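You operate a simulated robot arm through the tools that you are given. There is no shell and no other tool. Be economical: measure what you need, move in short steps, check, and stop when the job is done.

Carry out the task below with a simulated robot arm. There is one attempt and no reset: what you move stays moved.

Task
Lay the teal gauge from the drawer in the peas bin.
Fine: shut the drawer and screw the lid back on.

It is judged by the outcome, as a careful person would: the job done as asked, and still so three seconds after it is handed in. It fails if anything else is knocked over, pushed out of place, dropped, spilled or broken. Lids that push on must go on centred and level and be pressed home; caps that screw on are set level and turned clockwise until they are tight.

Robot
A 7-joint arm with a two-finger parallel gripper, fixed in place. Base frame: the origin is at the foot of the arm, x ahead of it, y to its left, z up. Readings come in mm, degrees, newtons and seconds.
Its first joint turns from -166.0 to 166.0 degrees. Payload 4.4 kg.
Tool frame: the origin (TCP) lies between the finger pads and is the grasp point; the fingertips stand 23 mm ahead of it; z points along the fingers, y is the line along which they close. The gripper opens to 94 mm. The fingers are 38 mm wide and 10 mm thick; the gripper's body (54 by 96 mm) begins 39 mm behind the TCP.
Orientation is told as [roll, pitch, yaw] about the base's x, y, z axes, in that order, counted from this pose: with the fingers straight down and closing along the base's y, the tool's x points along the base's -x, its y along +y and its z along -z.

Tools
- The arm moves only by the tool jog_arm. Its argument "series" is a list of rows, each a list of 6 numbers: the shift along the base's x, y, z in cm, then the turn, a rotation vector about the base's x, y, z in degrees. In form: [[dx, dy, dz, ax, ay, az], ...]. A call has 1 to 20 rows; each row shifts and turns the commanded pose from where the row before left it. "claw" is the finger opening in cm, from 0 to 9.4, set as the call begins (left out, the last holds). Rows are played at 5 a second. More than 50 mm and 8.6 degrees between two rows, or a gripper value outside its range, and nothing of the call is played. A pose out of reach is approached as far as the arm can. The call stops where the force on the tool passes 60 N (or 10 N more than at its start, if that is more) or the arm is blocked; 0.2 s more then pass. The fingers move at their own pace (about 72 mm/s each) and stop on an object; they squeeze with about 26 N. The grip force told is the motor's: it shows also when the fingers shut on nothing. Time passes only in rows, and 0.2 s behind the last, so rows that do not move let the fingers close. The reply holds the time, the measured pose of the TCP, the force on the tool along the base axes, the opening and the grip force, in the units named above and with some noise, and new pictures: "show" is both (left out), scene, wrist or none.
- Cameras (640 x 400 px; columns grow to the right, rows downward): "scene" is fixed at [399.4, -499.8, 1411.5]; the picture's right is [1.00, -0.03, 0.00], its down [-0.01, -0.40, -0.92] and it looks along [0.03, 0.92, -0.40] (base axes); focal length 335 px, centre (320, 200). "wrist" rides on the gripper at [-39, 0, -44] in the tool frame; the picture's right is [0.00, -1.00, 0.00], its down [0.97, 0.00, -0.24] and it looks along [0.24, 0.00, 0.97] (tool axes); focal length 218 px, centre (320, 200). There is no depth. A picture from a camera that has moved, and an enlarged one, comes with that camera's place and axes in the base frame and with its lens.
- zoom(camera, box): a new picture of the part [left, top, right, bottom] of that camera's present view, enlarged. It takes no simulated time.
- sign_off(): hands the job in; it is judged then, once.

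Go step by step. Nothing tells you positions but the pictures and the camera data: compare them with the known pose of the tool, close in by small moves and look again before you grip or let go. The budget is 120 turns and 150 pictures, counting those below and the enlarged ones. Unless the task says otherwise, let go and move clear before handing in, and close with one line.

The tools are called as name(argument=value, ...) on one line, values as JSON. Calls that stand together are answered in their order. jog_arm: Moves the arm, as the interface text tells. Its arguments: {"type":"object","properties":{"series":{"type":"array","items":{"type":"array","items":{"type":"number"}}},"claw":{"type":"number"},"show":{"type":"string","enum":["both","scene","wrist","none"]}},"required":["series"]} The other tools are called the same way: zoom (camera, box) takes an enlarged picture of a part of a camera's view; sign_off () hands the job in.

At the start:

```text
time_s: 0.0
tool_pos: [385.0, 480.9, 1185.0]
tcp_rot: [0.0, 0.0, 0.0]
wrist_force: [0.2, -0.3, 1.0]
opening: 93.7
grasp_force: 0.0
```

scene: 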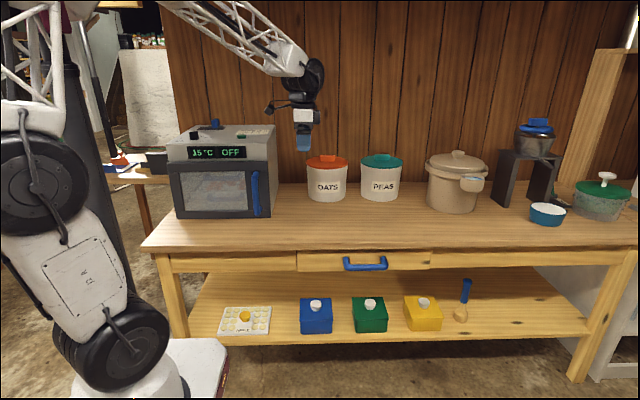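
wrist: 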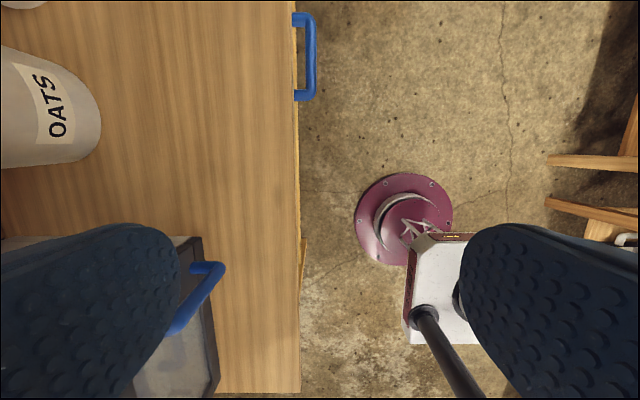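

I'll look closely at the scene first to locate the drawer, the bins and any lid.

zoom(camera="scene", box=[280, 130, 500, 280])

zoom(camera="scene", box=[140, 100, 340, 340])

zoom(camera="scene", box=[420, 100, 640, 340])

```text
2.67 times, centred on (390, 205) of scene
camera zoom: at [399.4, -499.8, 1411.5], right [1.0, -0.03, 0.0], down [-0.01, -0.4, -0.92], along [0.03, 0.92, -0.4], focal length 893 px, centre (133, 187)
```

zoom: 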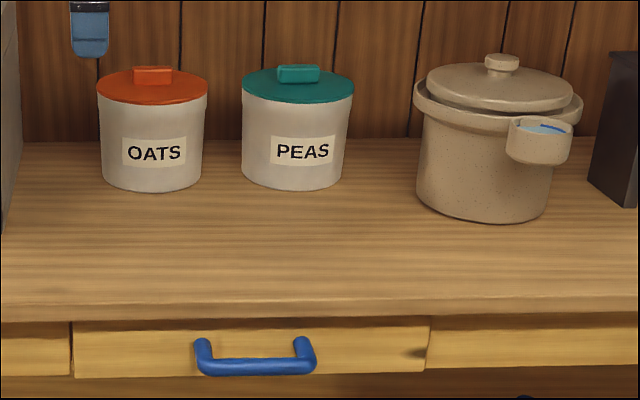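

```text
1.67 times, centred on (240, 220) of scene
camera zoom: at [399.4, -499.8, 1411.5], right [1.0, -0.03, 0.0], down [-0.01, -0.4, -0.92], along [0.03, 0.92, -0.4], focal length 558 px, centre (453, 167)
```

zoom: 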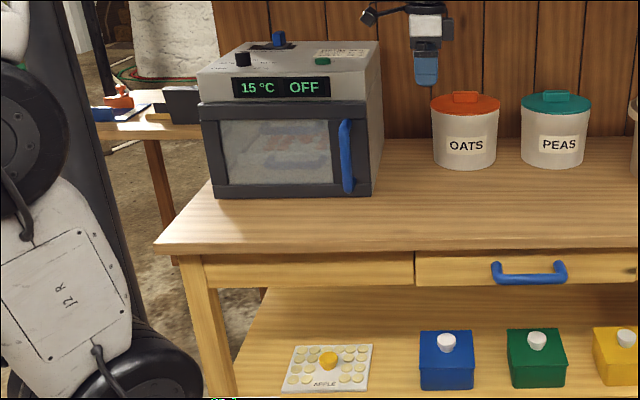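

```text
1.67 times, centred on (530, 220) of scene
camera zoom: at [399.4, -499.8, 1411.5], right [1.0, -0.03, 0.0], down [-0.01, -0.4, -0.92], along [0.03, 0.92, -0.4], focal length 558 px, centre (-30, 167)
```

zoom: 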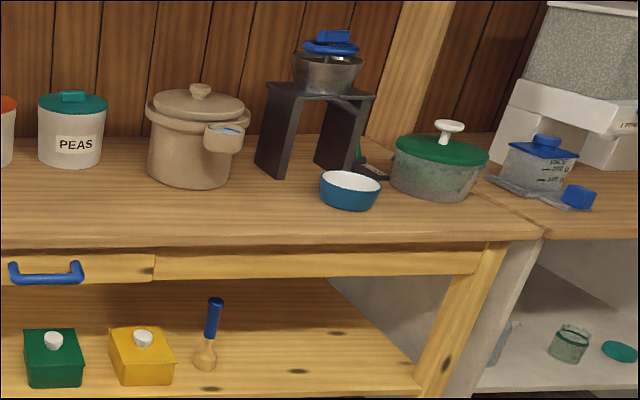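

The tabletop height is uncertain from one view. I'll move the arm over the table toward the PEAS bin at a safe height and triangulate with the wrist camera.

jog_arm(series=[[5, 0, 0, 0, 0, 0], [5, 0, 0, 0, 0, 0], [5, 0, 0, 0, 0, 0], [5, 0, 0, 0, 0, 0], [0, 0, 0, 0, 0, 0]])

```text
time_s: 1.2
tool_pos: [583.9, 478.1, 1182.8]
tcp_rot: [-0.1, -0.1, 0.0]
wrist_force: [0.0, 0.0, 0.0]
opening: 93.9
grasp_force: 0.0
camera wrist: at [623.5, 478.3, 1226.5], right [0.0, -1.0, 0.0], down [-0.97, 0.0, 0.24], along [-0.24, 0.0, -0.97], focal length 218 px, centre (320, 200)
```

scene: 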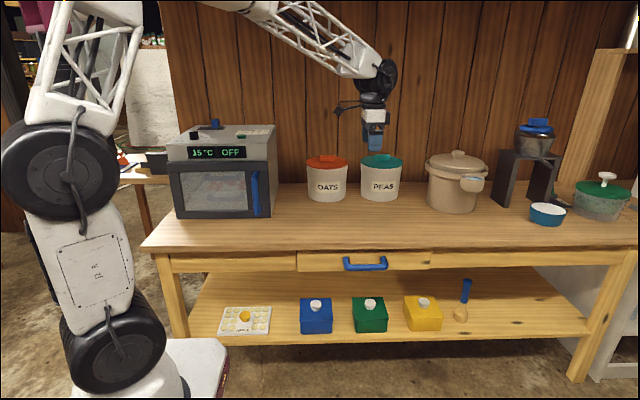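
wrist: 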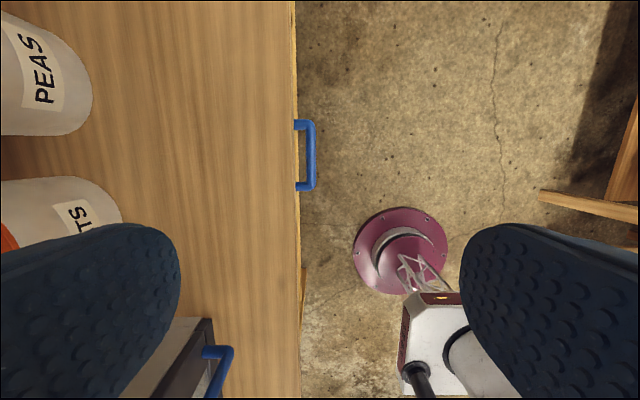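

Triangulating, the tabletop seems to be near z≈800 and PEAS around (719, 970). I'll check the reach and get a better look from above.

jog_arm(series=[[2.3, 5, 0, 0, 0, 0], [2.3, 5, 0, 0, 0, 0], [2.3, 5, 0, 0, 0, 0], [2.3, 5, 0, 0, 0, 0], [2.3, 5, 0, 0, 0, 0], [2, 5, 0, 0, 0, 0], [0, 4, 0, 0, 0, 0], [0, 0, 0, 0, 0, 0]])

```text
refused: row 1 steps farther than a row can; nothing moved
```

jog_arm(series=[[2, 4.5, 0, 0, 0, 0], [2, 4.5, 0, 0, 0, 0], [2, 4.5, 0, 0, 0, 0], [2, 4.5, 0, 0, 0, 0], [2, 4.5, 0, 0, 0, 0], [2, 4.5, 0, 0, 0, 0], [1.5, 4.5, 0, 0, 0, 0], [0, 0, 0, 0, 0, 0]])

```text
time_s: 3.0
tool_pos: [717.7, 795.0, 1183.4]
tcp_rot: [0.0, 0.0, 0.0]
wrist_force: [0.2, 0.0, -0.4]
opening: 94.3
grasp_force: 0.0
camera wrist: at [755.7, 794.1, 1227.1], right [0.0, -1.0, 0.0], down [-0.97, 0.0, 0.24], along [-0.24, 0.0, -0.97], focal length 218 px, centre (320, 200)
```

scene: 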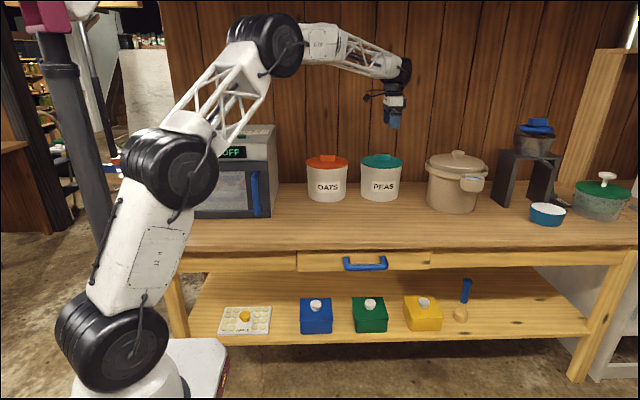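
wrist: 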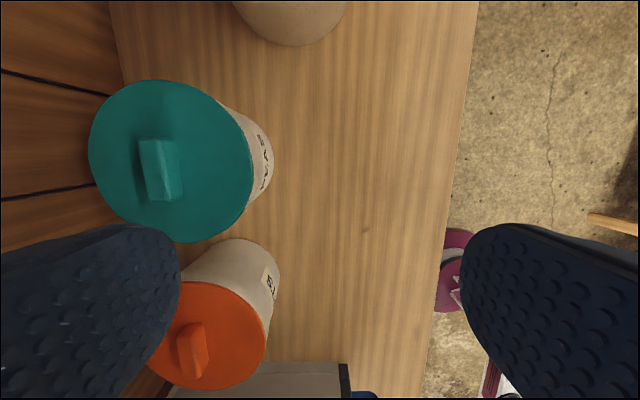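

PEAS's lid is at about (733, 977), with a bar handle running along x. I'll move above it and look again.

jog_arm(series=[[0.4, 4.5, 0, 0, 0, 0], [0.4, 4.5, 0, 0, 0, 0], [0.4, 4.5, 0, 0, 0, 0], [0.4, 4.5, 0, 0, 0, 0], [0, 0, -4, 0, 0, 0], [0, 0, -4, 0, 0, 0], [0, 0, 0, 0, 0, 0]])

```text
time_s: 4.6
tool_pos: [731.3, 972.2, 1104.0]
tcp_rot: [0.0, 0.0, 0.0]
wrist_force: [0.1, -0.2, 0.0]
opening: 93.9
grasp_force: 0.0
camera wrist: at [770.1, 973.5, 1148.0], right [0.0, -1.0, 0.0], down [-0.97, 0.0, 0.24], along [-0.24, 0.0, -0.97], focal length 218 px, centre (320, 200)
```

scene: 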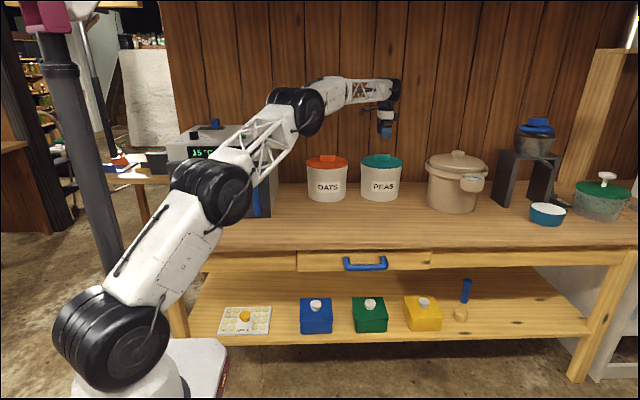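
wrist: 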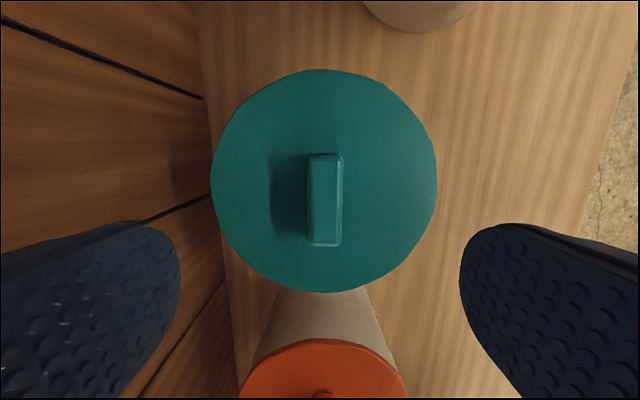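

The handle is centred nearly under the tool, with the lid top at z≈955. I'll shift slightly and descend.

jog_arm(series=[[0.4, -0.1, -4, 0, 0, 0], [0, 0, -4, 0, 0, 0], [0, 0, -1, 0, 0, 0], [0, 0, 0, 0, 0, 0]])

zoom(camera="scene", box=[340, 110, 440, 210])

```text
time_s: 5.6
tool_pos: [740.2, 974.7, 1014.8]
tcp_rot: [0.1, -0.1, 0.0]
wrist_force: [-0.4, 0.5, 0.6]
opening: 94.2
grasp_force: 0.0
camera wrist: at [778.8, 974.6, 1059.1], right [0.0, -1.0, 0.0], down [-0.97, 0.0, 0.24], along [-0.24, 0.0, -0.97], focal length 218 px, centre (320, 200)
```

scene: 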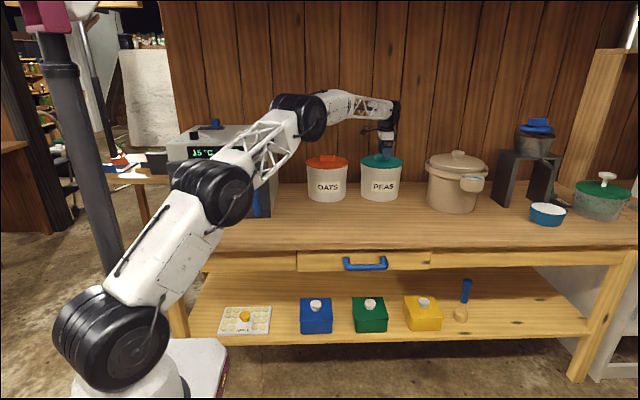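
wrist: 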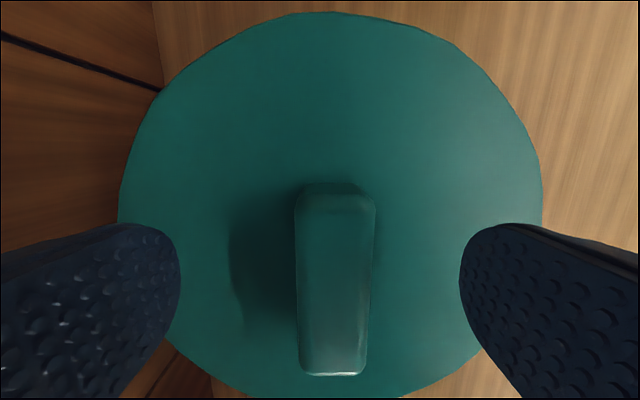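

```text
4.00 times, centred on (390, 160) of scene
camera zoom: at [399.4, -499.8, 1411.5], right [1.0, -0.03, 0.0], down [-0.01, -0.4, -0.92], along [0.03, 0.92, -0.4], focal length 1339 px, centre (40, 360)
```

zoom: 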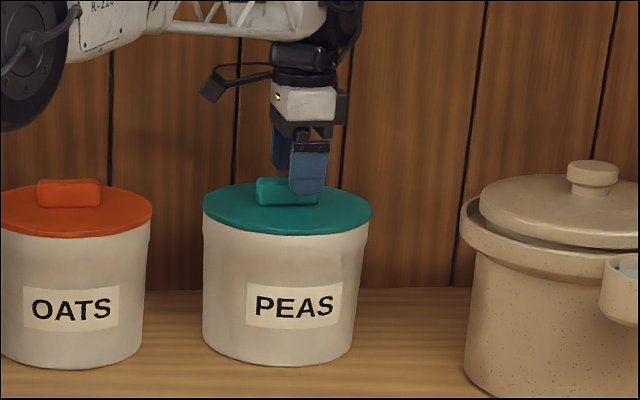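

The handle is at about (729, 970) and the tool is ~11 mm too far in x. I'll correct, descend and grip.

jog_arm(series=[[-1.1, -0.5, 0, 0, 0, 0], [0, 0, -1.5, 0, 0, 0], [0, 0, -1.2, 0, 0, 0], [0, 0, 0, 0, 0, 0]])

zoom(camera="scene", box=[340, 110, 440, 210])

```text
time_s: 6.6
tool_pos: [728.4, 969.1, 991.3]
tcp_rot: [0.1, -0.1, 0.0]
wrist_force: [-3.9, -3.5, 20.9]
opening: 94.0
grasp_force: 0.0
camera wrist: at [766.9, 968.7, 1035.0], right [0.0, -1.0, 0.0], down [-0.97, 0.0, 0.24], along [-0.24, 0.0, -0.97], focal length 218 px, centre (320, 200)
```

scene: 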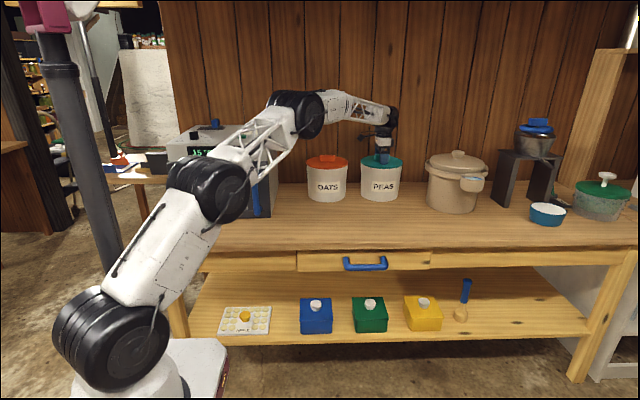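
wrist: 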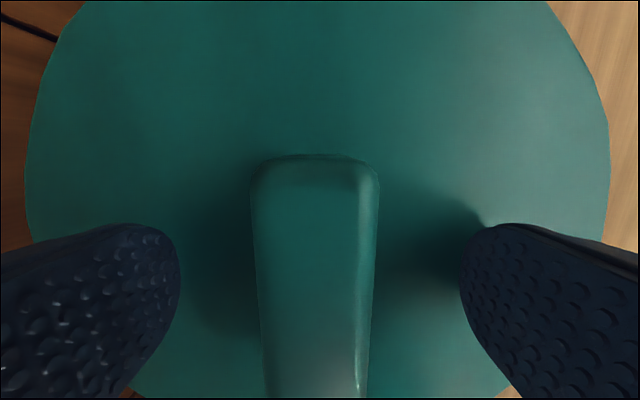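

```text
4.00 times, centred on (390, 160) of scene
camera zoom: at [399.4, -499.8, 1411.5], right [1.0, -0.03, 0.0], down [-0.01, -0.4, -0.92], along [0.03, 0.92, -0.4], focal length 1339 px, centre (40, 360)
```

zoom: 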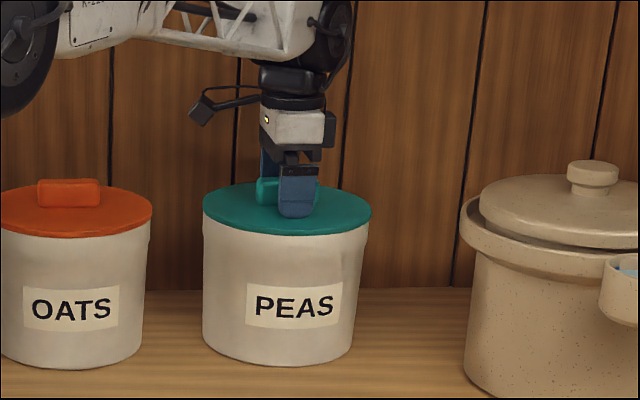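

The fingertips have touched the lid top (z≈968). I'll lift 7 mm and close on the handle.

jog_arm(series=[[0, 0, 0.7, 0, 0, 0], [0, 0, 0, 0, 0, 0]], show="none")

jog_arm(series=[[0, 0, 0, 0, 0, 0], [0, 0, 0, 0, 0, 0], [0, 0, 0, 0, 0, 0], [0, 0, 0, 0, 0, 0]], claw=0, show="wrist")

```text
time_s: 7.2
tool_pos: [728.8, 968.6, 993.9]
tcp_rot: [-0.1, 0.1, 0.0]
wrist_force: [0.9, -0.2, 0.1]
opening: 93.8
grasp_force: 0.0
```

```text
time_s: 8.2
tool_pos: [727.6, 970.3, 995.7]
tcp_rot: [0.1, 0.0, 0.0]
wrist_force: [19.9, 41.0, -2.7]
opening: 25.7
grasp_force: 26.4
camera wrist: at [767.2, 969.6, 1039.5], right [0.0, -1.0, 0.0], down [-0.97, 0.0, 0.24], along [-0.24, 0.0, -0.97], focal length 218 px, centre (320, 200)
```

wrist: 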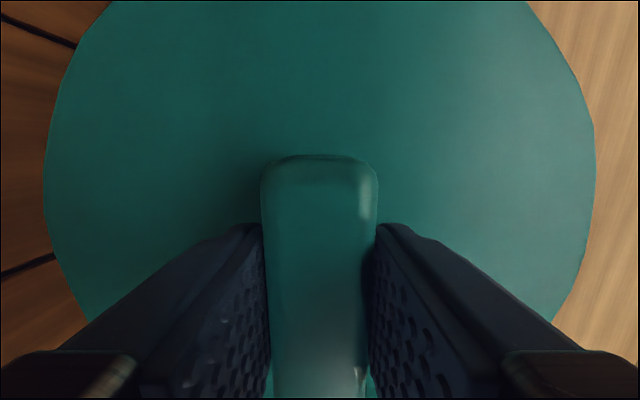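

The handle is gripped (26 mm), but there is side load. I'll nudge +y to centre on it.

jog_arm(series=[[0.1, 0.15, 0, 0, 0, 0], [0, 0, 0, 0, 0, 0]], show="none")

```text
time_s: 8.8
tool_pos: [728.2, 970.7, 995.2]
tcp_rot: [0.0, 0.1, 0.0]
wrist_force: [-29.4, -19.9, 2.1]
opening: 25.7
grasp_force: 26.0
```

jog_arm(series=[[-0.06, -0.05, 0, 0, 0, 0], [0, 0, 0, 0, 0, 0]], show="none")

jog_arm(series=[[0, 0, 0, 0, 0, 8], [0, 0, 0, 0, 0, 8], [0, 0, 0, 0, 0, 8], [0, 0, 0, 0, 0, 0]], show="wrist")

```text
time_s: 9.4
tool_pos: [728.3, 970.8, 995.3]
tcp_rot: [0.0, -0.1, 0.1]
wrist_force: [-32.7, -25.3, 4.8]
opening: 25.8
grasp_force: 26.0
```

```text
time_s: 10.4
tool_pos: [727.2, 969.0, 994.5]
tcp_rot: [0.0, 0.0, 24.1]
wrist_force: [-22.4, -27.0, 5.7]
opening: 25.8
grasp_force: 25.8
camera wrist: at [764.9, 985.6, 1039.5], right [0.41, -0.91, 0.0], down [-0.89, -0.4, 0.24], along [-0.22, -0.1, -0.97], focal length 218 px, centre (320, 200)
```

wrist: 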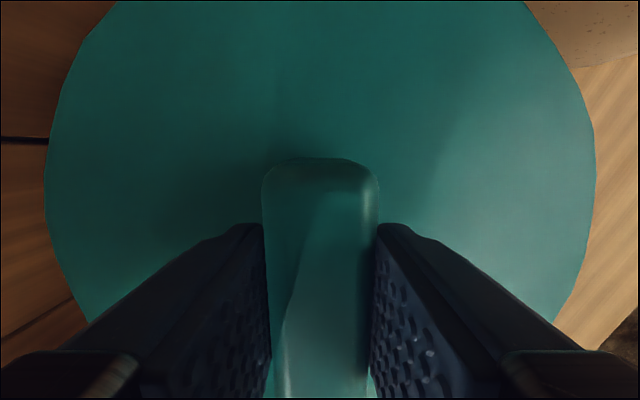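

The lid turns with the tool. I'll keep unscrewing.

jog_arm(series=[[-0.05, -0.05, 0, 0, 0, 8], [0, 0, 0, 0, 0, 8], [0, 0, 0, 0, 0, 8], [0, 0, 0, 0, 0, 8], [0, 0, 0, 0, 0, 8], [0, 0, 0, 0, 0, 8], [0, 0, 0, 0, 0, 8], [0, 0, 0, 0, 0, 0]], show="both")

```text
time_s: 12.2
tool_pos: [729.2, 968.9, 997.4]
tcp_rot: [-0.1, -0.2, 80.0]
wrist_force: [43.2, 9.9, 19.3]
opening: 25.4
grasp_force: 25.5
camera wrist: at [736.2, 1007.6, 1039.9], right [0.98, -0.17, 0.0], down [-0.17, -0.96, 0.24], along [-0.04, -0.23, -0.97], focal length 218 px, centre (320, 200)
```

scene: 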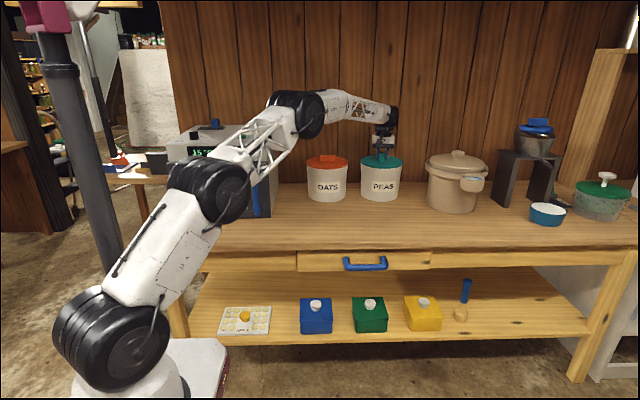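
wrist: 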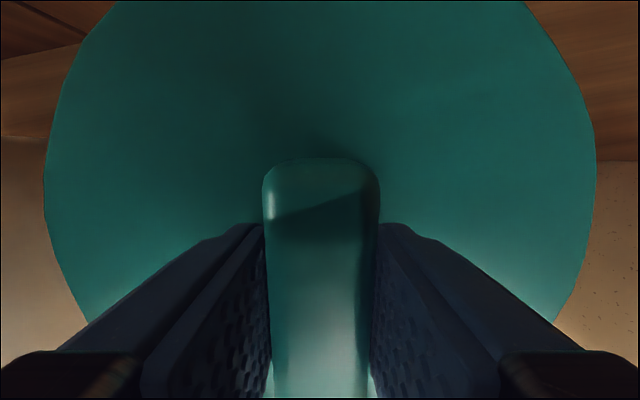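

The upward load shows the lid rising on its thread. I'll follow it up and keep turning.

jog_arm(series=[[0.08, 0.02, 0.25, 0, 0, 0], [0, 0, 0, 0, 0, 0]], show="none")

jog_arm(series=[[0, 0, 0.02, 0, 0, 8], [0, 0, 0.02, 0, 0, 8], [0, 0, 0.02, 0, 0, 8], [0, 0, 0.02, 0, 0, 8], [0, 0, 0, 0, 0, 0]], show="none")

```text
time_s: 12.8
tool_pos: [729.0, 970.0, 996.2]
tcp_rot: [0.1, 0.1, 80.0]
wrist_force: [42.2, 1.9, 7.1]
opening: 25.7
grasp_force: 26.4
```

```text
time_s: 14.0
tool_pos: [729.6, 969.3, 996.5]
tcp_rot: [-0.1, 0.0, 112.1]
wrist_force: [51.7, 7.7, -5.7]
opening: 25.8
grasp_force: 25.9
```

jog_arm(series=[[0.1, 0, 0, 0, 0, 0], [0, 0, 0, 0, 0, 0]], show="none")

jog_arm(series=[[0, 0, 0.15, 0, 0, 0], [0, 0, 0, 0, 0, 0]], show="none")

```text
time_s: 14.6
tool_pos: [729.1, 969.6, 995.4]
tcp_rot: [0.1, -0.1, 112.1]
wrist_force: [25.4, -12.8, -8.3]
opening: 25.5
grasp_force: 26.4
```

```text
time_s: 15.2
tool_pos: [730.0, 970.0, 996.5]
tcp_rot: [0.0, 0.0, 112.0]
wrist_force: [16.9, -15.6, -21.3]
opening: 25.7
grasp_force: 26.0
```

jog_arm(series=[[0.04, -0.02, -0.1, 0, 0, 8], [0, 0, 0, 0, 0, 8], [0, 0, 0, 0, 0, 8], [0, 0, 0, 0, 0, 8], [0, 0, 0, 0, 0, 8], [0, 0, 0, 0, 0, 0]], show="both")

```text
time_s: 16.6
tool_pos: [730.4, 969.8, 998.2]
tcp_rot: [0.0, 0.0, 152.1]
wrist_force: [2.1, -7.4, -28.2]
opening: 25.6
grasp_force: 25.8
camera wrist: at [695.7, 987.9, 1041.5], right [0.47, 0.88, 0.0], down [0.86, -0.45, 0.24], along [0.21, -0.11, -0.97], focal length 218 px, centre (320, 200)
```

scene: 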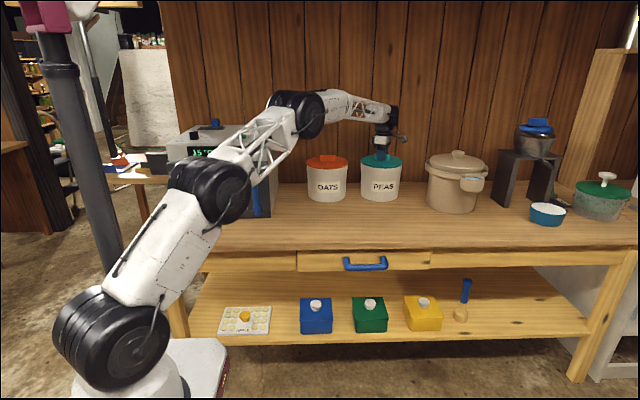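
wrist: 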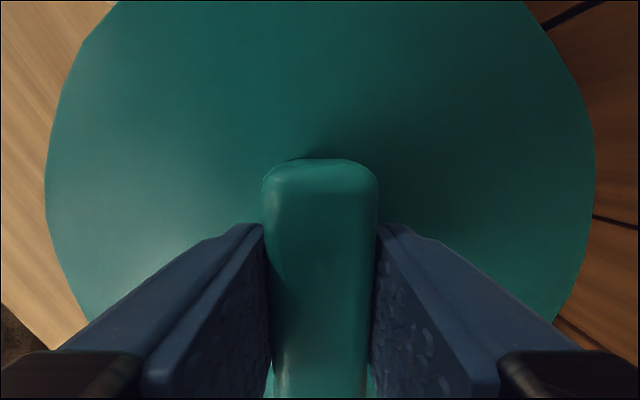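

jog_arm(series=[[0, 0, -0.1, 0, 0, 8], [0, 0, 0, 0, 0, 8], [0, 0, 0, 0, 0, 8], [0, 0, 0, 0, 0, 0]], show="none")

zoom(camera="scene", box=[340, 110, 440, 210])

```text
time_s: 17.6
tool_pos: [730.0, 969.1, 997.5]
tcp_rot: [0.1, -0.1, 176.1]
wrist_force: [4.6, 8.0, -20.4]
opening: 25.3
grasp_force: 26.2
```

```text
4.00 times, centred on (390, 160) of scene
camera zoom: at [399.4, -499.8, 1411.5], right [1.0, -0.03, 0.0], down [-0.01, -0.4, -0.92], along [0.03, 0.92, -0.4], focal length 1339 px, centre (40, 360)
```

zoom: 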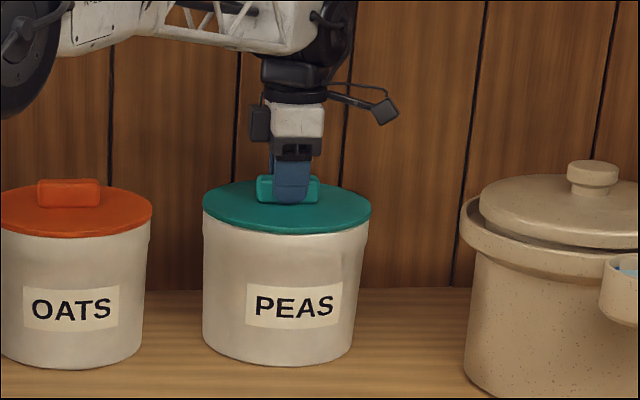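

jog_arm(series=[[0, 0, 0, 0, 0, 8], [0, 0, 0, 0, 0, 8], [0, 0, 0, 0, 0, 8], [0, 0, 0, 0, 0, 8], [0, 0, 0, 0, 0, 0]], show="none")

```text
time_s: 18.8
tool_pos: [730.7, 969.8, 997.7]
tcp_rot: [0.0, 0.0, -151.9]
wrist_force: [3.6, 16.7, 0.1]
opening: 29.6
grasp_force: 26.0
```

The opening changed, so the bar may have slipped in the fingers. I'll look.

jog_arm(series=[[0, 0, 0, 0, 0, 0]])

zoom(camera="scene", box=[340, 110, 440, 210])

```text
time_s: 19.2
tool_pos: [730.4, 969.8, 997.9]
tcp_rot: [0.0, 0.0, -152.0]
wrist_force: [2.6, 20.3, 2.8]
opening: 29.6
grasp_force: 26.2
camera wrist: at [695.4, 951.3, 1041.5], right [-0.47, 0.88, 0.0], down [0.86, 0.46, 0.24], along [0.21, 0.11, -0.97], focal length 218 px, centre (320, 200)
```

scene: 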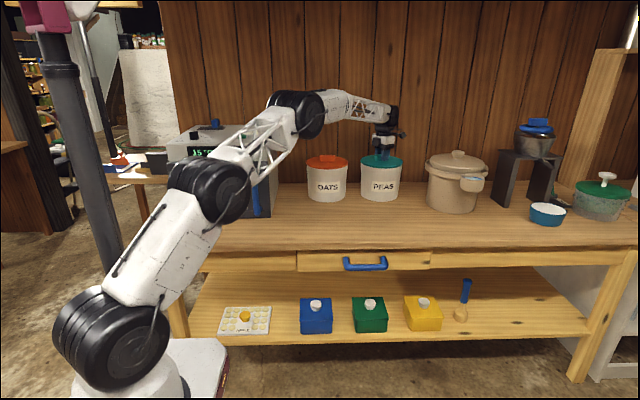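
wrist: 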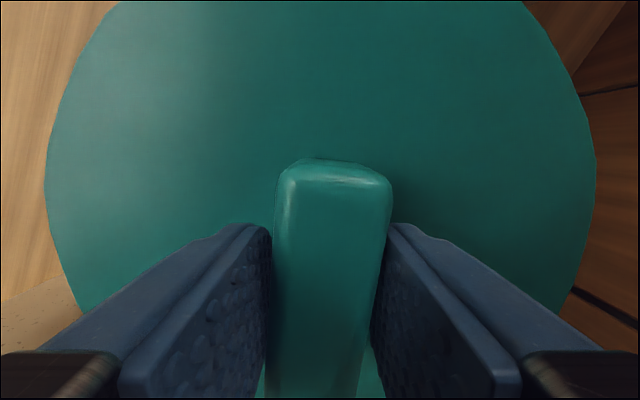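

```text
4.00 times, centred on (390, 160) of scene
camera zoom: at [399.4, -499.8, 1411.5], right [1.0, -0.03, 0.0], down [-0.01, -0.4, -0.92], along [0.03, 0.92, -0.4], focal length 1339 px, centre (40, 360)
```

zoom: 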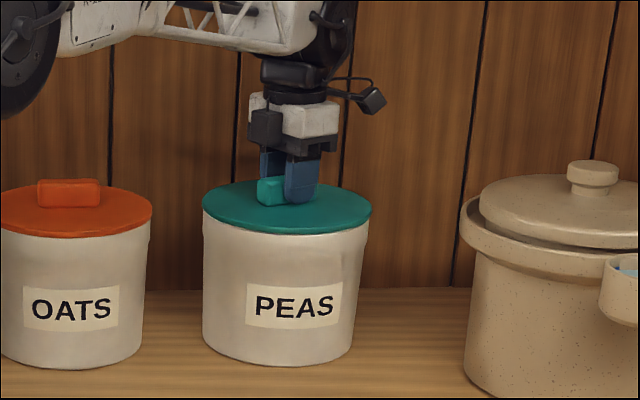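

The lid now resists turning and may be at the end of its thread. I'll try a gentle lift.

jog_arm(series=[[0, 0, 0.2, 0, 0, 0], [0, 0, 0.2, 0, 0, 0], [0, 0, 0, 0, 0, 0]], show="none")

```text
time_s: 20.0
tool_pos: [729.5, 970.4, 997.5]
tcp_rot: [0.1, -0.2, -152.1]
wrist_force: [2.2, 35.4, -29.6]
opening: 29.7
grasp_force: 26.2
```

The lid is still threaded. I'll open the fingers, turn the tool back around the handle and regrip for another half turn.

jog_arm(series=[[0, 0, -0.4, 0, 0, 0], [0, 0, 0, 0, 0, 0], [0, 0, 0.2, 0, 0, 0], [0, 0, 0, 0, 0, 0]], claw=9.4, show="none")

jog_arm(series=[[0, 0, 0, 0, 0, -8.5], [0, 0, 0, 0, 0, -8.5], [0, 0, 0, 0, 0, -8.5], [0, 0, 0, 0, 0, -8.5], [0, 0, 0, 0, 0, -8.5], [0, 0, 0, 0, 0, -8.5], [0, 0, 0, 0, 0, -8.5], [0, 0, 0, 0, 0, -8.5], [0, 0, 0, 0, 0, -8.5], [0, 0, 0, 0, 0, -8.5], [0, 0, 0, 0, 0, -8.5], [0, 0, 0, 0, 0, -8.5], [0, 0, 0, 0, 0, -8.5], [0, 0, 0, 0, 0, -8.5], [0, 0, 0, 0, 0, -8.5], [0, 0, 0, 0, 0, -8.5], [0, 0, 0, 0, 0, -8.5], [0, 0, 0, 0, 0, -8.5], [0, 0, 0, 0, 0, -8.5], [0, 0, 0, 0, 0, -8.5]], show="both")

```text
time_s: 21.0
tool_pos: [730.9, 970.1, 999.3]
tcp_rot: [0.0, -0.1, -151.9]
wrist_force: [-1.0, 0.8, -0.1]
opening: 94.2
grasp_force: 0.0
```

```text
time_s: 25.2
tool_pos: [730.3, 971.0, 998.7]
tcp_rot: [0.0, -0.1, 37.8]
wrist_force: [-0.3, 0.7, 0.0]
opening: 94.1
grasp_force: 0.1
camera wrist: at [761.0, 993.3, 1043.5], right [0.61, -0.79, 0.0], down [-0.77, -0.6, 0.24], along [-0.19, -0.15, -0.97], focal length 218 px, centre (320, 200)
```

scene: 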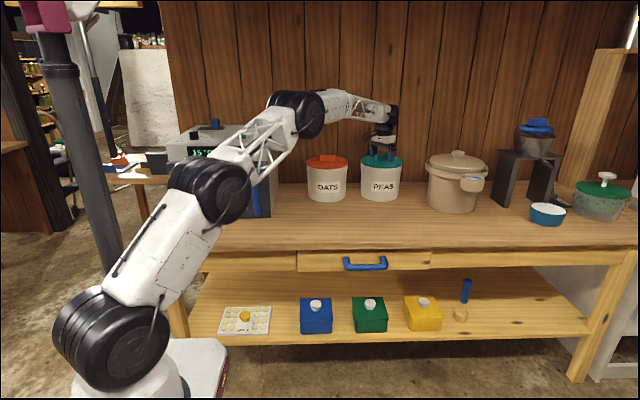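
wrist: 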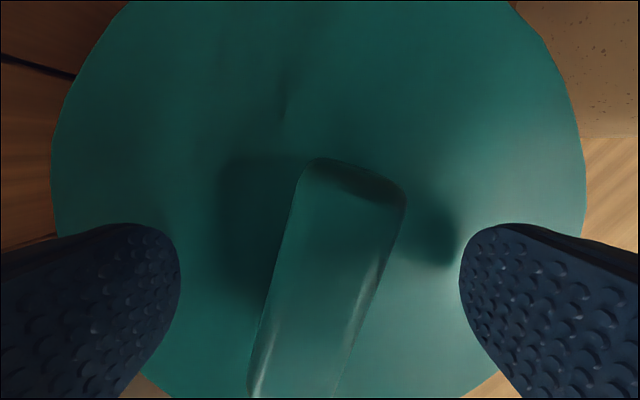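

jog_arm(series=[[0, 0, 0, 0, 0, -8], [0, 0, 0, 0, 0, -8], [0, 0, 0, 0, 0, 0]], show="wrist")

```text
time_s: 26.0
tool_pos: [730.5, 969.6, 999.4]
tcp_rot: [0.0, -0.1, 21.9]
wrist_force: [-0.5, 0.0, 0.1]
opening: 93.9
grasp_force: 0.0
camera wrist: at [766.2, 983.4, 1043.6], right [0.37, -0.93, 0.0], down [-0.9, -0.36, 0.24], along [-0.22, -0.09, -0.97], focal length 218 px, centre (320, 200)
```

wrist: 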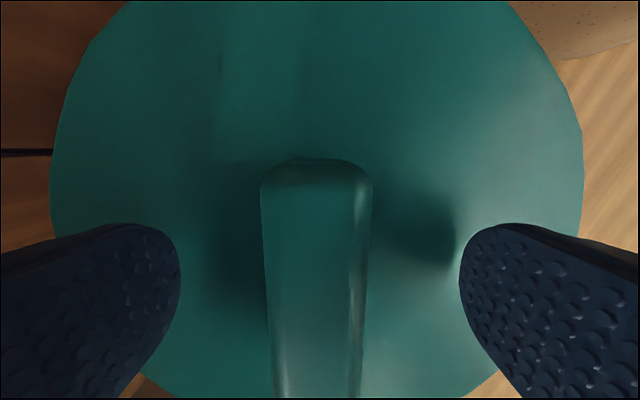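

The tool is aligned with the handle. I'll grip and keep turning counter-clockwise.

jog_arm(series=[[0, 0, -0.2, 0, 0, 0], [0, 0, 0, 0, 0, 0], [0, 0, 0, 0, 0, 0], [0, 0, 0, 0, 0, 0]], claw=0, show="none")

jog_arm(series=[[0, 0, 0, 0, 0, 8], [0, 0, 0, 0, 0, 8], [0, 0, 0.02, 0, 0, 8], [0, 0, 0, 0, 0, 0]], show="wrist")

```text
time_s: 27.0
tool_pos: [730.9, 970.1, 996.7]
tcp_rot: [0.1, 0.0, 22.0]
wrist_force: [5.0, 24.4, 0.1]
opening: 25.8
grasp_force: 26.4
```

```text
time_s: 28.0
tool_pos: [731.2, 970.1, 997.1]
tcp_rot: [0.0, 0.0, 46.1]
wrist_force: [4.3, 39.3, 0.5]
opening: 44.8
grasp_force: 25.7
camera wrist: at [756.6, 997.6, 1041.6], right [0.72, -0.69, 0.0], down [-0.67, -0.7, 0.24], along [-0.17, -0.17, -0.97], focal length 218 px, centre (320, 200)
```

wrist: 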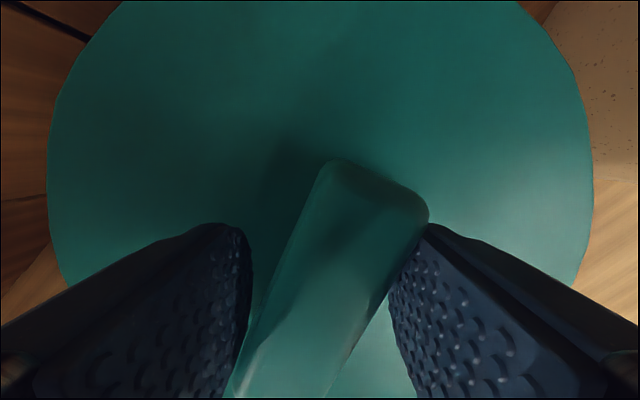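

The lid is at a hard stop at about 200°. I'll realign, regrip and lift.

jog_arm(series=[[0, 0, 0, 0, 0, -8], [0, 0, 0, 0, 0, -8], [0, 0, -0.02, 0, 0, -8], [0, 0, 0, 0, 0, 0]], claw=9.4, show="wrist")

jog_arm(series=[[0, 0, 0, 0, 0, 0], [0, 0, 0, 0, 0, 0], [0, 0, 0, 0, 0, 0], [0, 0, 0, 0, 0, 0]], claw=0, show="wrist")

```text
time_s: 29.0
tool_pos: [730.9, 970.6, 998.0]
tcp_rot: [-0.1, 0.1, 22.0]
wrist_force: [0.1, -1.0, -0.2]
opening: 94.2
grasp_force: 0.0
camera wrist: at [766.4, 983.9, 1041.5], right [0.37, -0.93, 0.0], down [-0.9, -0.36, 0.24], along [-0.22, -0.09, -0.97], focal length 218 px, centre (320, 200)
```

wrist: 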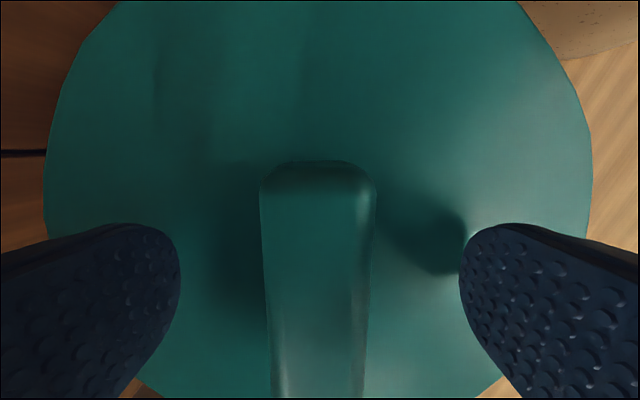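

```text
time_s: 30.0
tool_pos: [729.9, 969.5, 997.7]
tcp_rot: [0.0, 0.0, 22.1]
wrist_force: [3.2, 13.5, 0.3]
opening: 25.6
grasp_force: 26.1
camera wrist: at [766.2, 984.4, 1041.5], right [0.37, -0.93, 0.0], down [-0.9, -0.36, 0.24], along [-0.22, -0.09, -0.97], focal length 218 px, centre (320, 200)
```

wrist: 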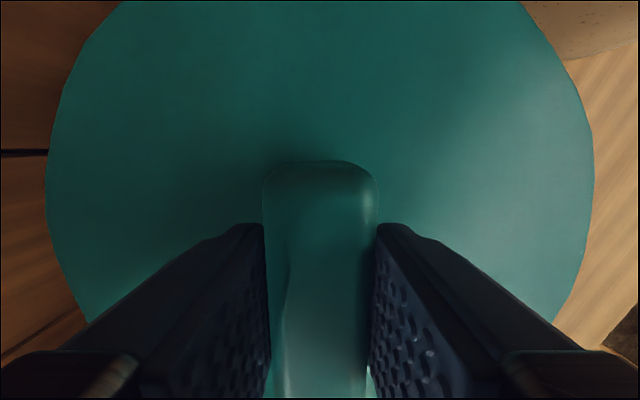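

jog_arm(series=[[0, 0, 0.3, 0, 0, 0], [0, 0, 0.3, 0, 0, 0], [0, 0, 0.2, 0, 0, 0], [0, 0, 0, 0, 0, 0]], show="wrist")

zoom(camera="scene", box=[340, 110, 440, 210])

```text
time_s: 31.0
tool_pos: [729.6, 969.8, 1003.9]
tcp_rot: [-0.1, 0.2, 22.1]
wrist_force: [-9.0, 3.4, -32.7]
opening: 26.1
grasp_force: 26.1
camera wrist: at [765.8, 984.4, 1047.3], right [0.37, -0.93, 0.0], down [-0.9, -0.36, 0.24], along [-0.22, -0.09, -0.97], focal length 218 px, centre (320, 200)
```

wrist: 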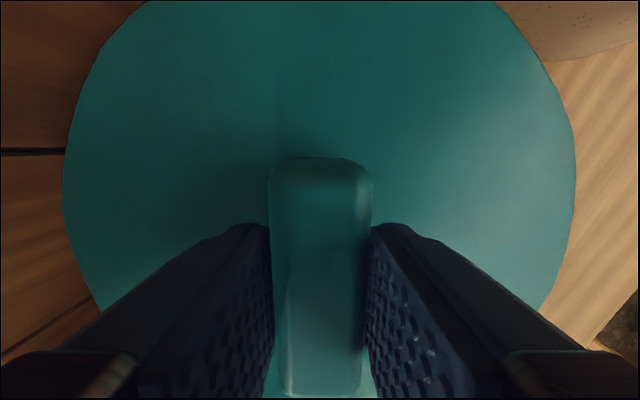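

```text
4.00 times, centred on (390, 160) of scene
camera zoom: at [399.4, -499.8, 1411.5], right [1.0, -0.03, 0.0], down [-0.01, -0.4, -0.92], along [0.03, 0.92, -0.4], focal length 1339 px, centre (40, 360)
```

zoom: 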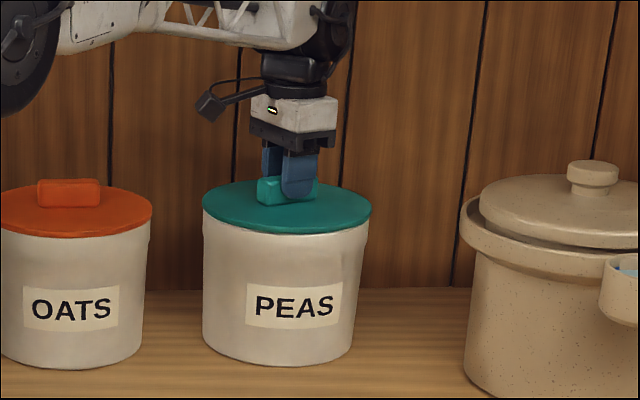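

The fingers slid up the handle, so the lid is still held. I'll regrip lower and rock it to see whether it's jammed or at a stop.

jog_arm(series=[[0, 0, -0.4, 0, 0, 0], [0, 0, -0.5, 0, 0, 0], [0, 0, 0, 0, 0, 0]], claw=4, show="none")

jog_arm(series=[[0, 0, 0, 0, 0, 0], [0, 0, 0, 0, 0, 0], [0, 0, 0, 0, 0, 0]], claw=0, show="none")

jog_arm(series=[[0, 0, 0, 0, 0, -8], [0, 0, 0, 0, 0, -8], [0, 0, 0, 0, 0, 0]], show="wrist")

jog_arm(series=[[0, 0, 0, 0, 0, 8], [0, 0, 0, 0, 0, 8], [0, 0, 0, 0, 0, 6], [0, 0, 0, 0, 0, 0]], show="wrist")

```text
time_s: 31.8
tool_pos: [731.5, 969.4, 998.5]
tcp_rot: [0.0, 0.0, 22.0]
wrist_force: [1.1, -1.8, 0.0]
opening: 40.0
grasp_force: 0.0
```

```text
time_s: 32.6
tool_pos: [730.3, 969.7, 998.1]
tcp_rot: [0.0, 0.0, 22.1]
wrist_force: [1.1, -1.4, 2.4]
opening: 25.7
grasp_force: 25.6
```

```text
time_s: 33.4
tool_pos: [731.3, 969.4, 996.9]
tcp_rot: [0.0, 0.0, 5.9]
wrist_force: [10.3, 5.3, 4.6]
opening: 25.9
grasp_force: 26.1
camera wrist: at [769.4, 973.9, 1041.4], right [0.1, -0.99, 0.0], down [-0.97, -0.1, 0.24], along [-0.24, -0.02, -0.97], focal length 218 px, centre (320, 200)
```

wrist: 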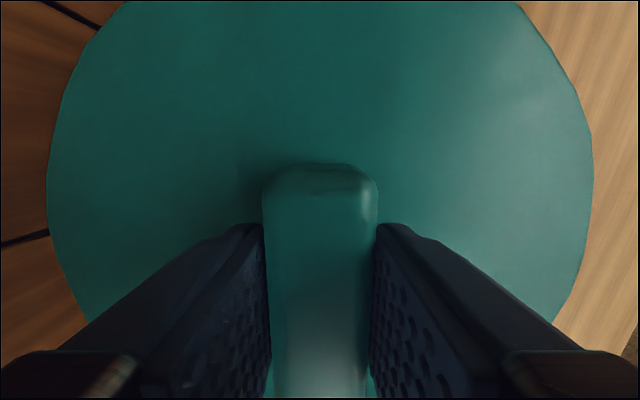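

```text
time_s: 34.4
tool_pos: [729.9, 969.4, 996.7]
tcp_rot: [0.0, 0.0, 28.2]
wrist_force: [0.4, -0.3, -0.3]
opening: 25.0
grasp_force: 26.1
camera wrist: at [764.5, 988.2, 1040.4], right [0.47, -0.88, 0.0], down [-0.86, -0.46, 0.24], along [-0.21, -0.11, -0.97], focal length 218 px, centre (320, 200)
```

wrist: 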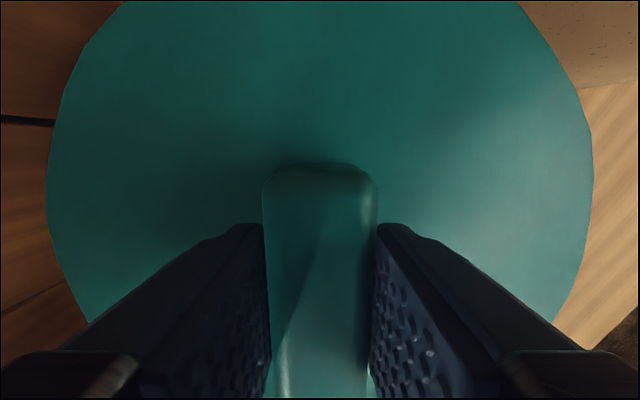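

All forces vanished and the lid turned past the stop, so it may be free. I'll lift gently.

jog_arm(series=[[0, 0, 0.3, 0, 0, 0], [0, 0, 0.3, 0, 0, 0], [0, 0, 0.3, 0, 0, 0], [0, 0, 0, 0, 0, 0]], show="none")

zoom(camera="scene", box=[340, 110, 440, 210])

```text
time_s: 35.4
tool_pos: [730.8, 969.7, 1006.2]
tcp_rot: [0.0, 0.1, 28.0]
wrist_force: [0.2, -0.1, -0.9]
opening: 25.6
grasp_force: 26.3
```

```text
4.00 times, centred on (390, 160) of scene
camera zoom: at [399.4, -499.8, 1411.5], right [1.0, -0.03, 0.0], down [-0.01, -0.4, -0.92], along [0.03, 0.92, -0.4], focal length 1339 px, centre (40, 360)
```

zoom: 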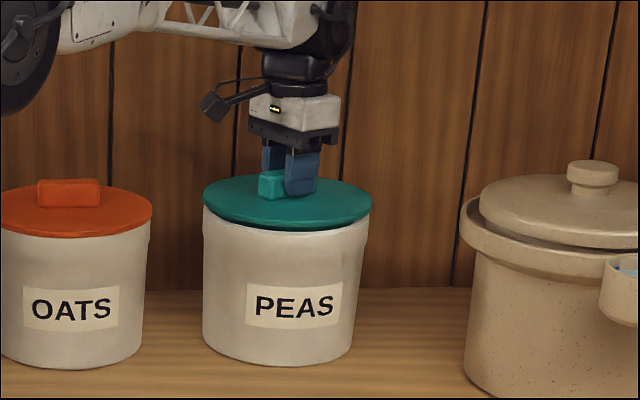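

The lid is free. I'll lift it clear and carry it to the empty table area in front of the bin.

jog_arm(series=[[0, 0, 3, 0, 0, 0], [0, 0, 3, 0, 0, 0], [0, -4, 0, 0, 0, 0], [0, -4, 0, 0, 0, 0], [0, -4, 0, 0, 0, 0], [0, -4, 0, 0, 0, 0], [0, -4, 0, 0, 0, 0], [0, -4, 0, 0, 0, 0], [0, -4, 0, 0, 0, 0], [0, 0, 0, 0, 0, 0]])

```text
time_s: 37.6
tool_pos: [732.5, 686.9, 1066.6]
tcp_rot: [-0.1, 0.0, 28.0]
wrist_force: [-0.4, 0.2, -1.3]
opening: 25.7
grasp_force: 25.9
camera wrist: at [765.1, 705.9, 1110.5], right [0.47, -0.88, 0.0], down [-0.86, -0.46, 0.24], along [-0.21, -0.11, -0.97], focal length 218 px, centre (320, 200)
```

scene: 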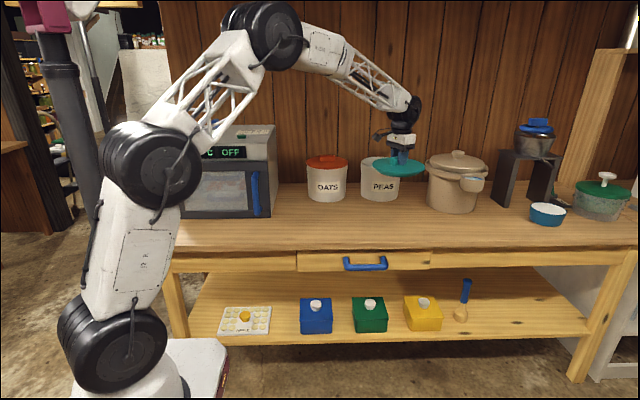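
wrist: 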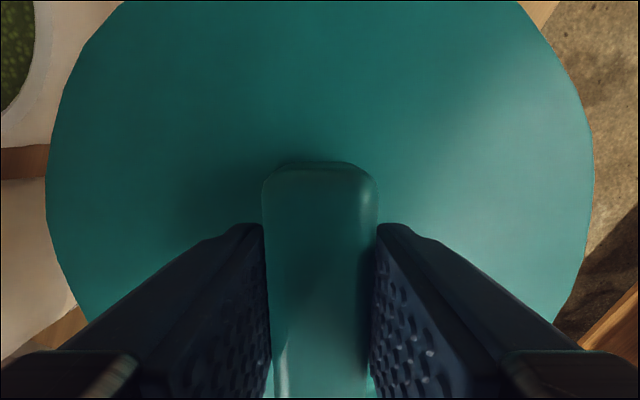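

Now I'll lower the lid onto the table, slowly near the end.

jog_arm(series=[[0, 0, -4, 0, 0, 0], [0, 0, -4, 0, 0, 0], [0, 0, -4, 0, 0, 0], [0, 0, -4, 0, 0, 0], [0, 0, -2, 0, 0, 0], [0, 0, 0, 0, 0, 0]], show="scene")

zoom(camera="scene", box=[340, 130, 480, 250])

```text
time_s: 39.0
tool_pos: [728.6, 689.8, 885.3]
tcp_rot: [0.0, 0.0, 28.0]
wrist_force: [0.9, 0.0, -0.7]
opening: 25.6
grasp_force: 25.8
```

scene: 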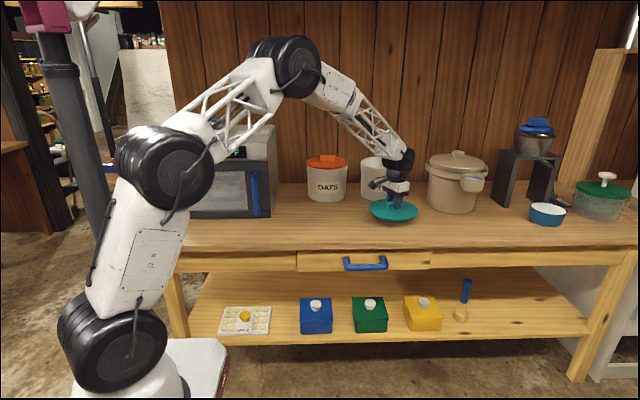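

```text
3.33 times, centred on (410, 190) of scene
camera zoom: at [399.4, -499.8, 1411.5], right [1.0, -0.03, 0.0], down [-0.01, -0.4, -0.92], along [0.03, 0.92, -0.4], focal length 1116 px, centre (20, 233)
```

zoom: 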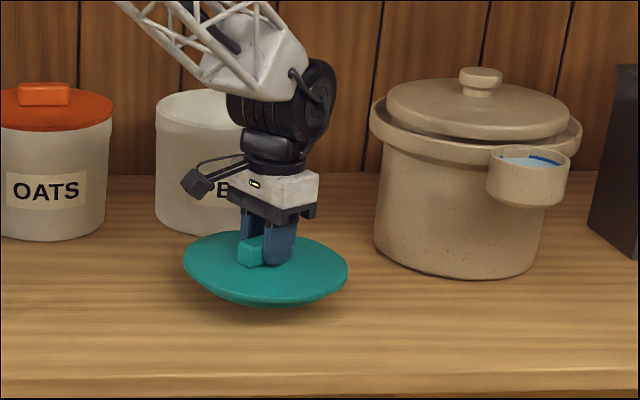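

jog_arm(series=[[0, 0, -1, 0, 0, 0], [0, 0, -0.7, 0, 0, 0], [0, 0, -0.5, 0, 0, 0], [0, 0, -0.4, 0, 0, 0], [0, 0, 0, 0, 0, 0]], show="none")

```text
time_s: 40.2
tool_pos: [729.9, 690.0, 860.3]
tcp_rot: [0.1, -0.1, 28.0]
wrist_force: [-0.1, 0.3, -1.7]
opening: 25.7
grasp_force: 26.8
```

jog_arm(series=[[0, 0, -0.4, 0, 0, 0], [0, 0, -0.4, 0, 0, 0], [0, 0, -0.4, 0, 0, 0], [0, 0, 0, 0, 0, 0]], show="none")

zoom(camera="scene", box=[340, 130, 480, 250])

```text
time_s: 41.2
tool_pos: [730.3, 689.6, 850.2]
tcp_rot: [0.0, -0.2, 28.0]
wrist_force: [-5.5, -6.2, 30.4]
opening: 25.3
grasp_force: 26.2
```

```text
3.33 times, centred on (410, 190) of scene
camera zoom: at [399.4, -499.8, 1411.5], right [1.0, -0.03, 0.0], down [-0.01, -0.4, -0.92], along [0.03, 0.92, -0.4], focal length 1116 px, centre (20, 233)
```

zoom: 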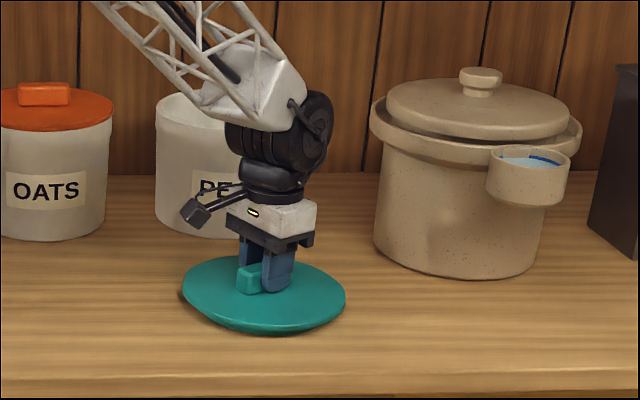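

The lid is on the table. I'll relax the load, release and retreat upward.

jog_arm(series=[[0, 0, 0.35, 0, 0, 0], [0, 0, 0, 0, 0, 0]], show="none")

jog_arm(series=[[0, 0, 0, 0, 0, 0], [0, 0, 0, 0, 0, 0], [0, 0, 0, 0, 0, 0], [0, 0, 3, 0, 0, 0], [0, 0, 4, 0, 0, 0], [0, 0, 4, 0, 0, 0], [0, 0, 4, 0, 0, 0], [0, 0, 0, 0, 0, 0]], claw=9.4)

```text
time_s: 41.8
tool_pos: [729.1, 689.9, 850.3]
tcp_rot: [0.0, 0.0, 27.9]
wrist_force: [2.4, 6.0, 12.8]
opening: 25.6
grasp_force: 25.6
```

```text
time_s: 43.6
tool_pos: [730.3, 687.6, 997.5]
tcp_rot: [0.0, 0.0, 28.1]
wrist_force: [-0.6, -0.6, -0.5]
opening: 94.0
grasp_force: 0.1
camera wrist: at [764.7, 706.0, 1043.2], right [0.47, -0.88, 0.0], down [-0.86, -0.46, 0.24], along [-0.21, -0.11, -0.97], focal length 218 px, centre (320, 200)
```

scene: 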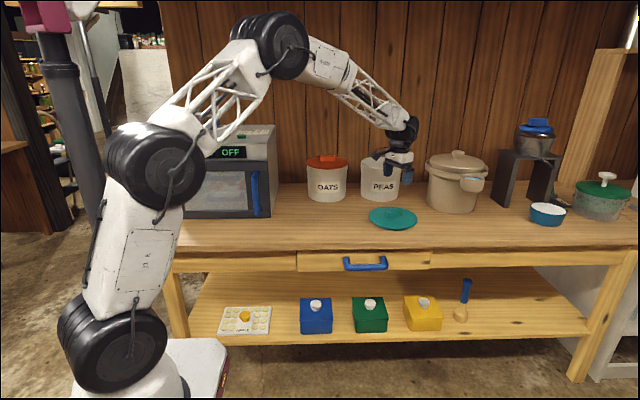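
wrist: 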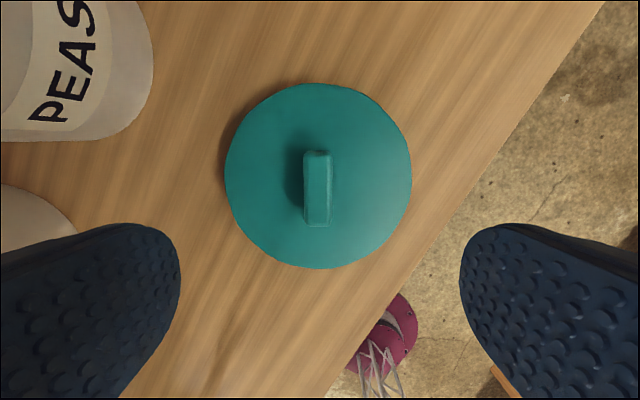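

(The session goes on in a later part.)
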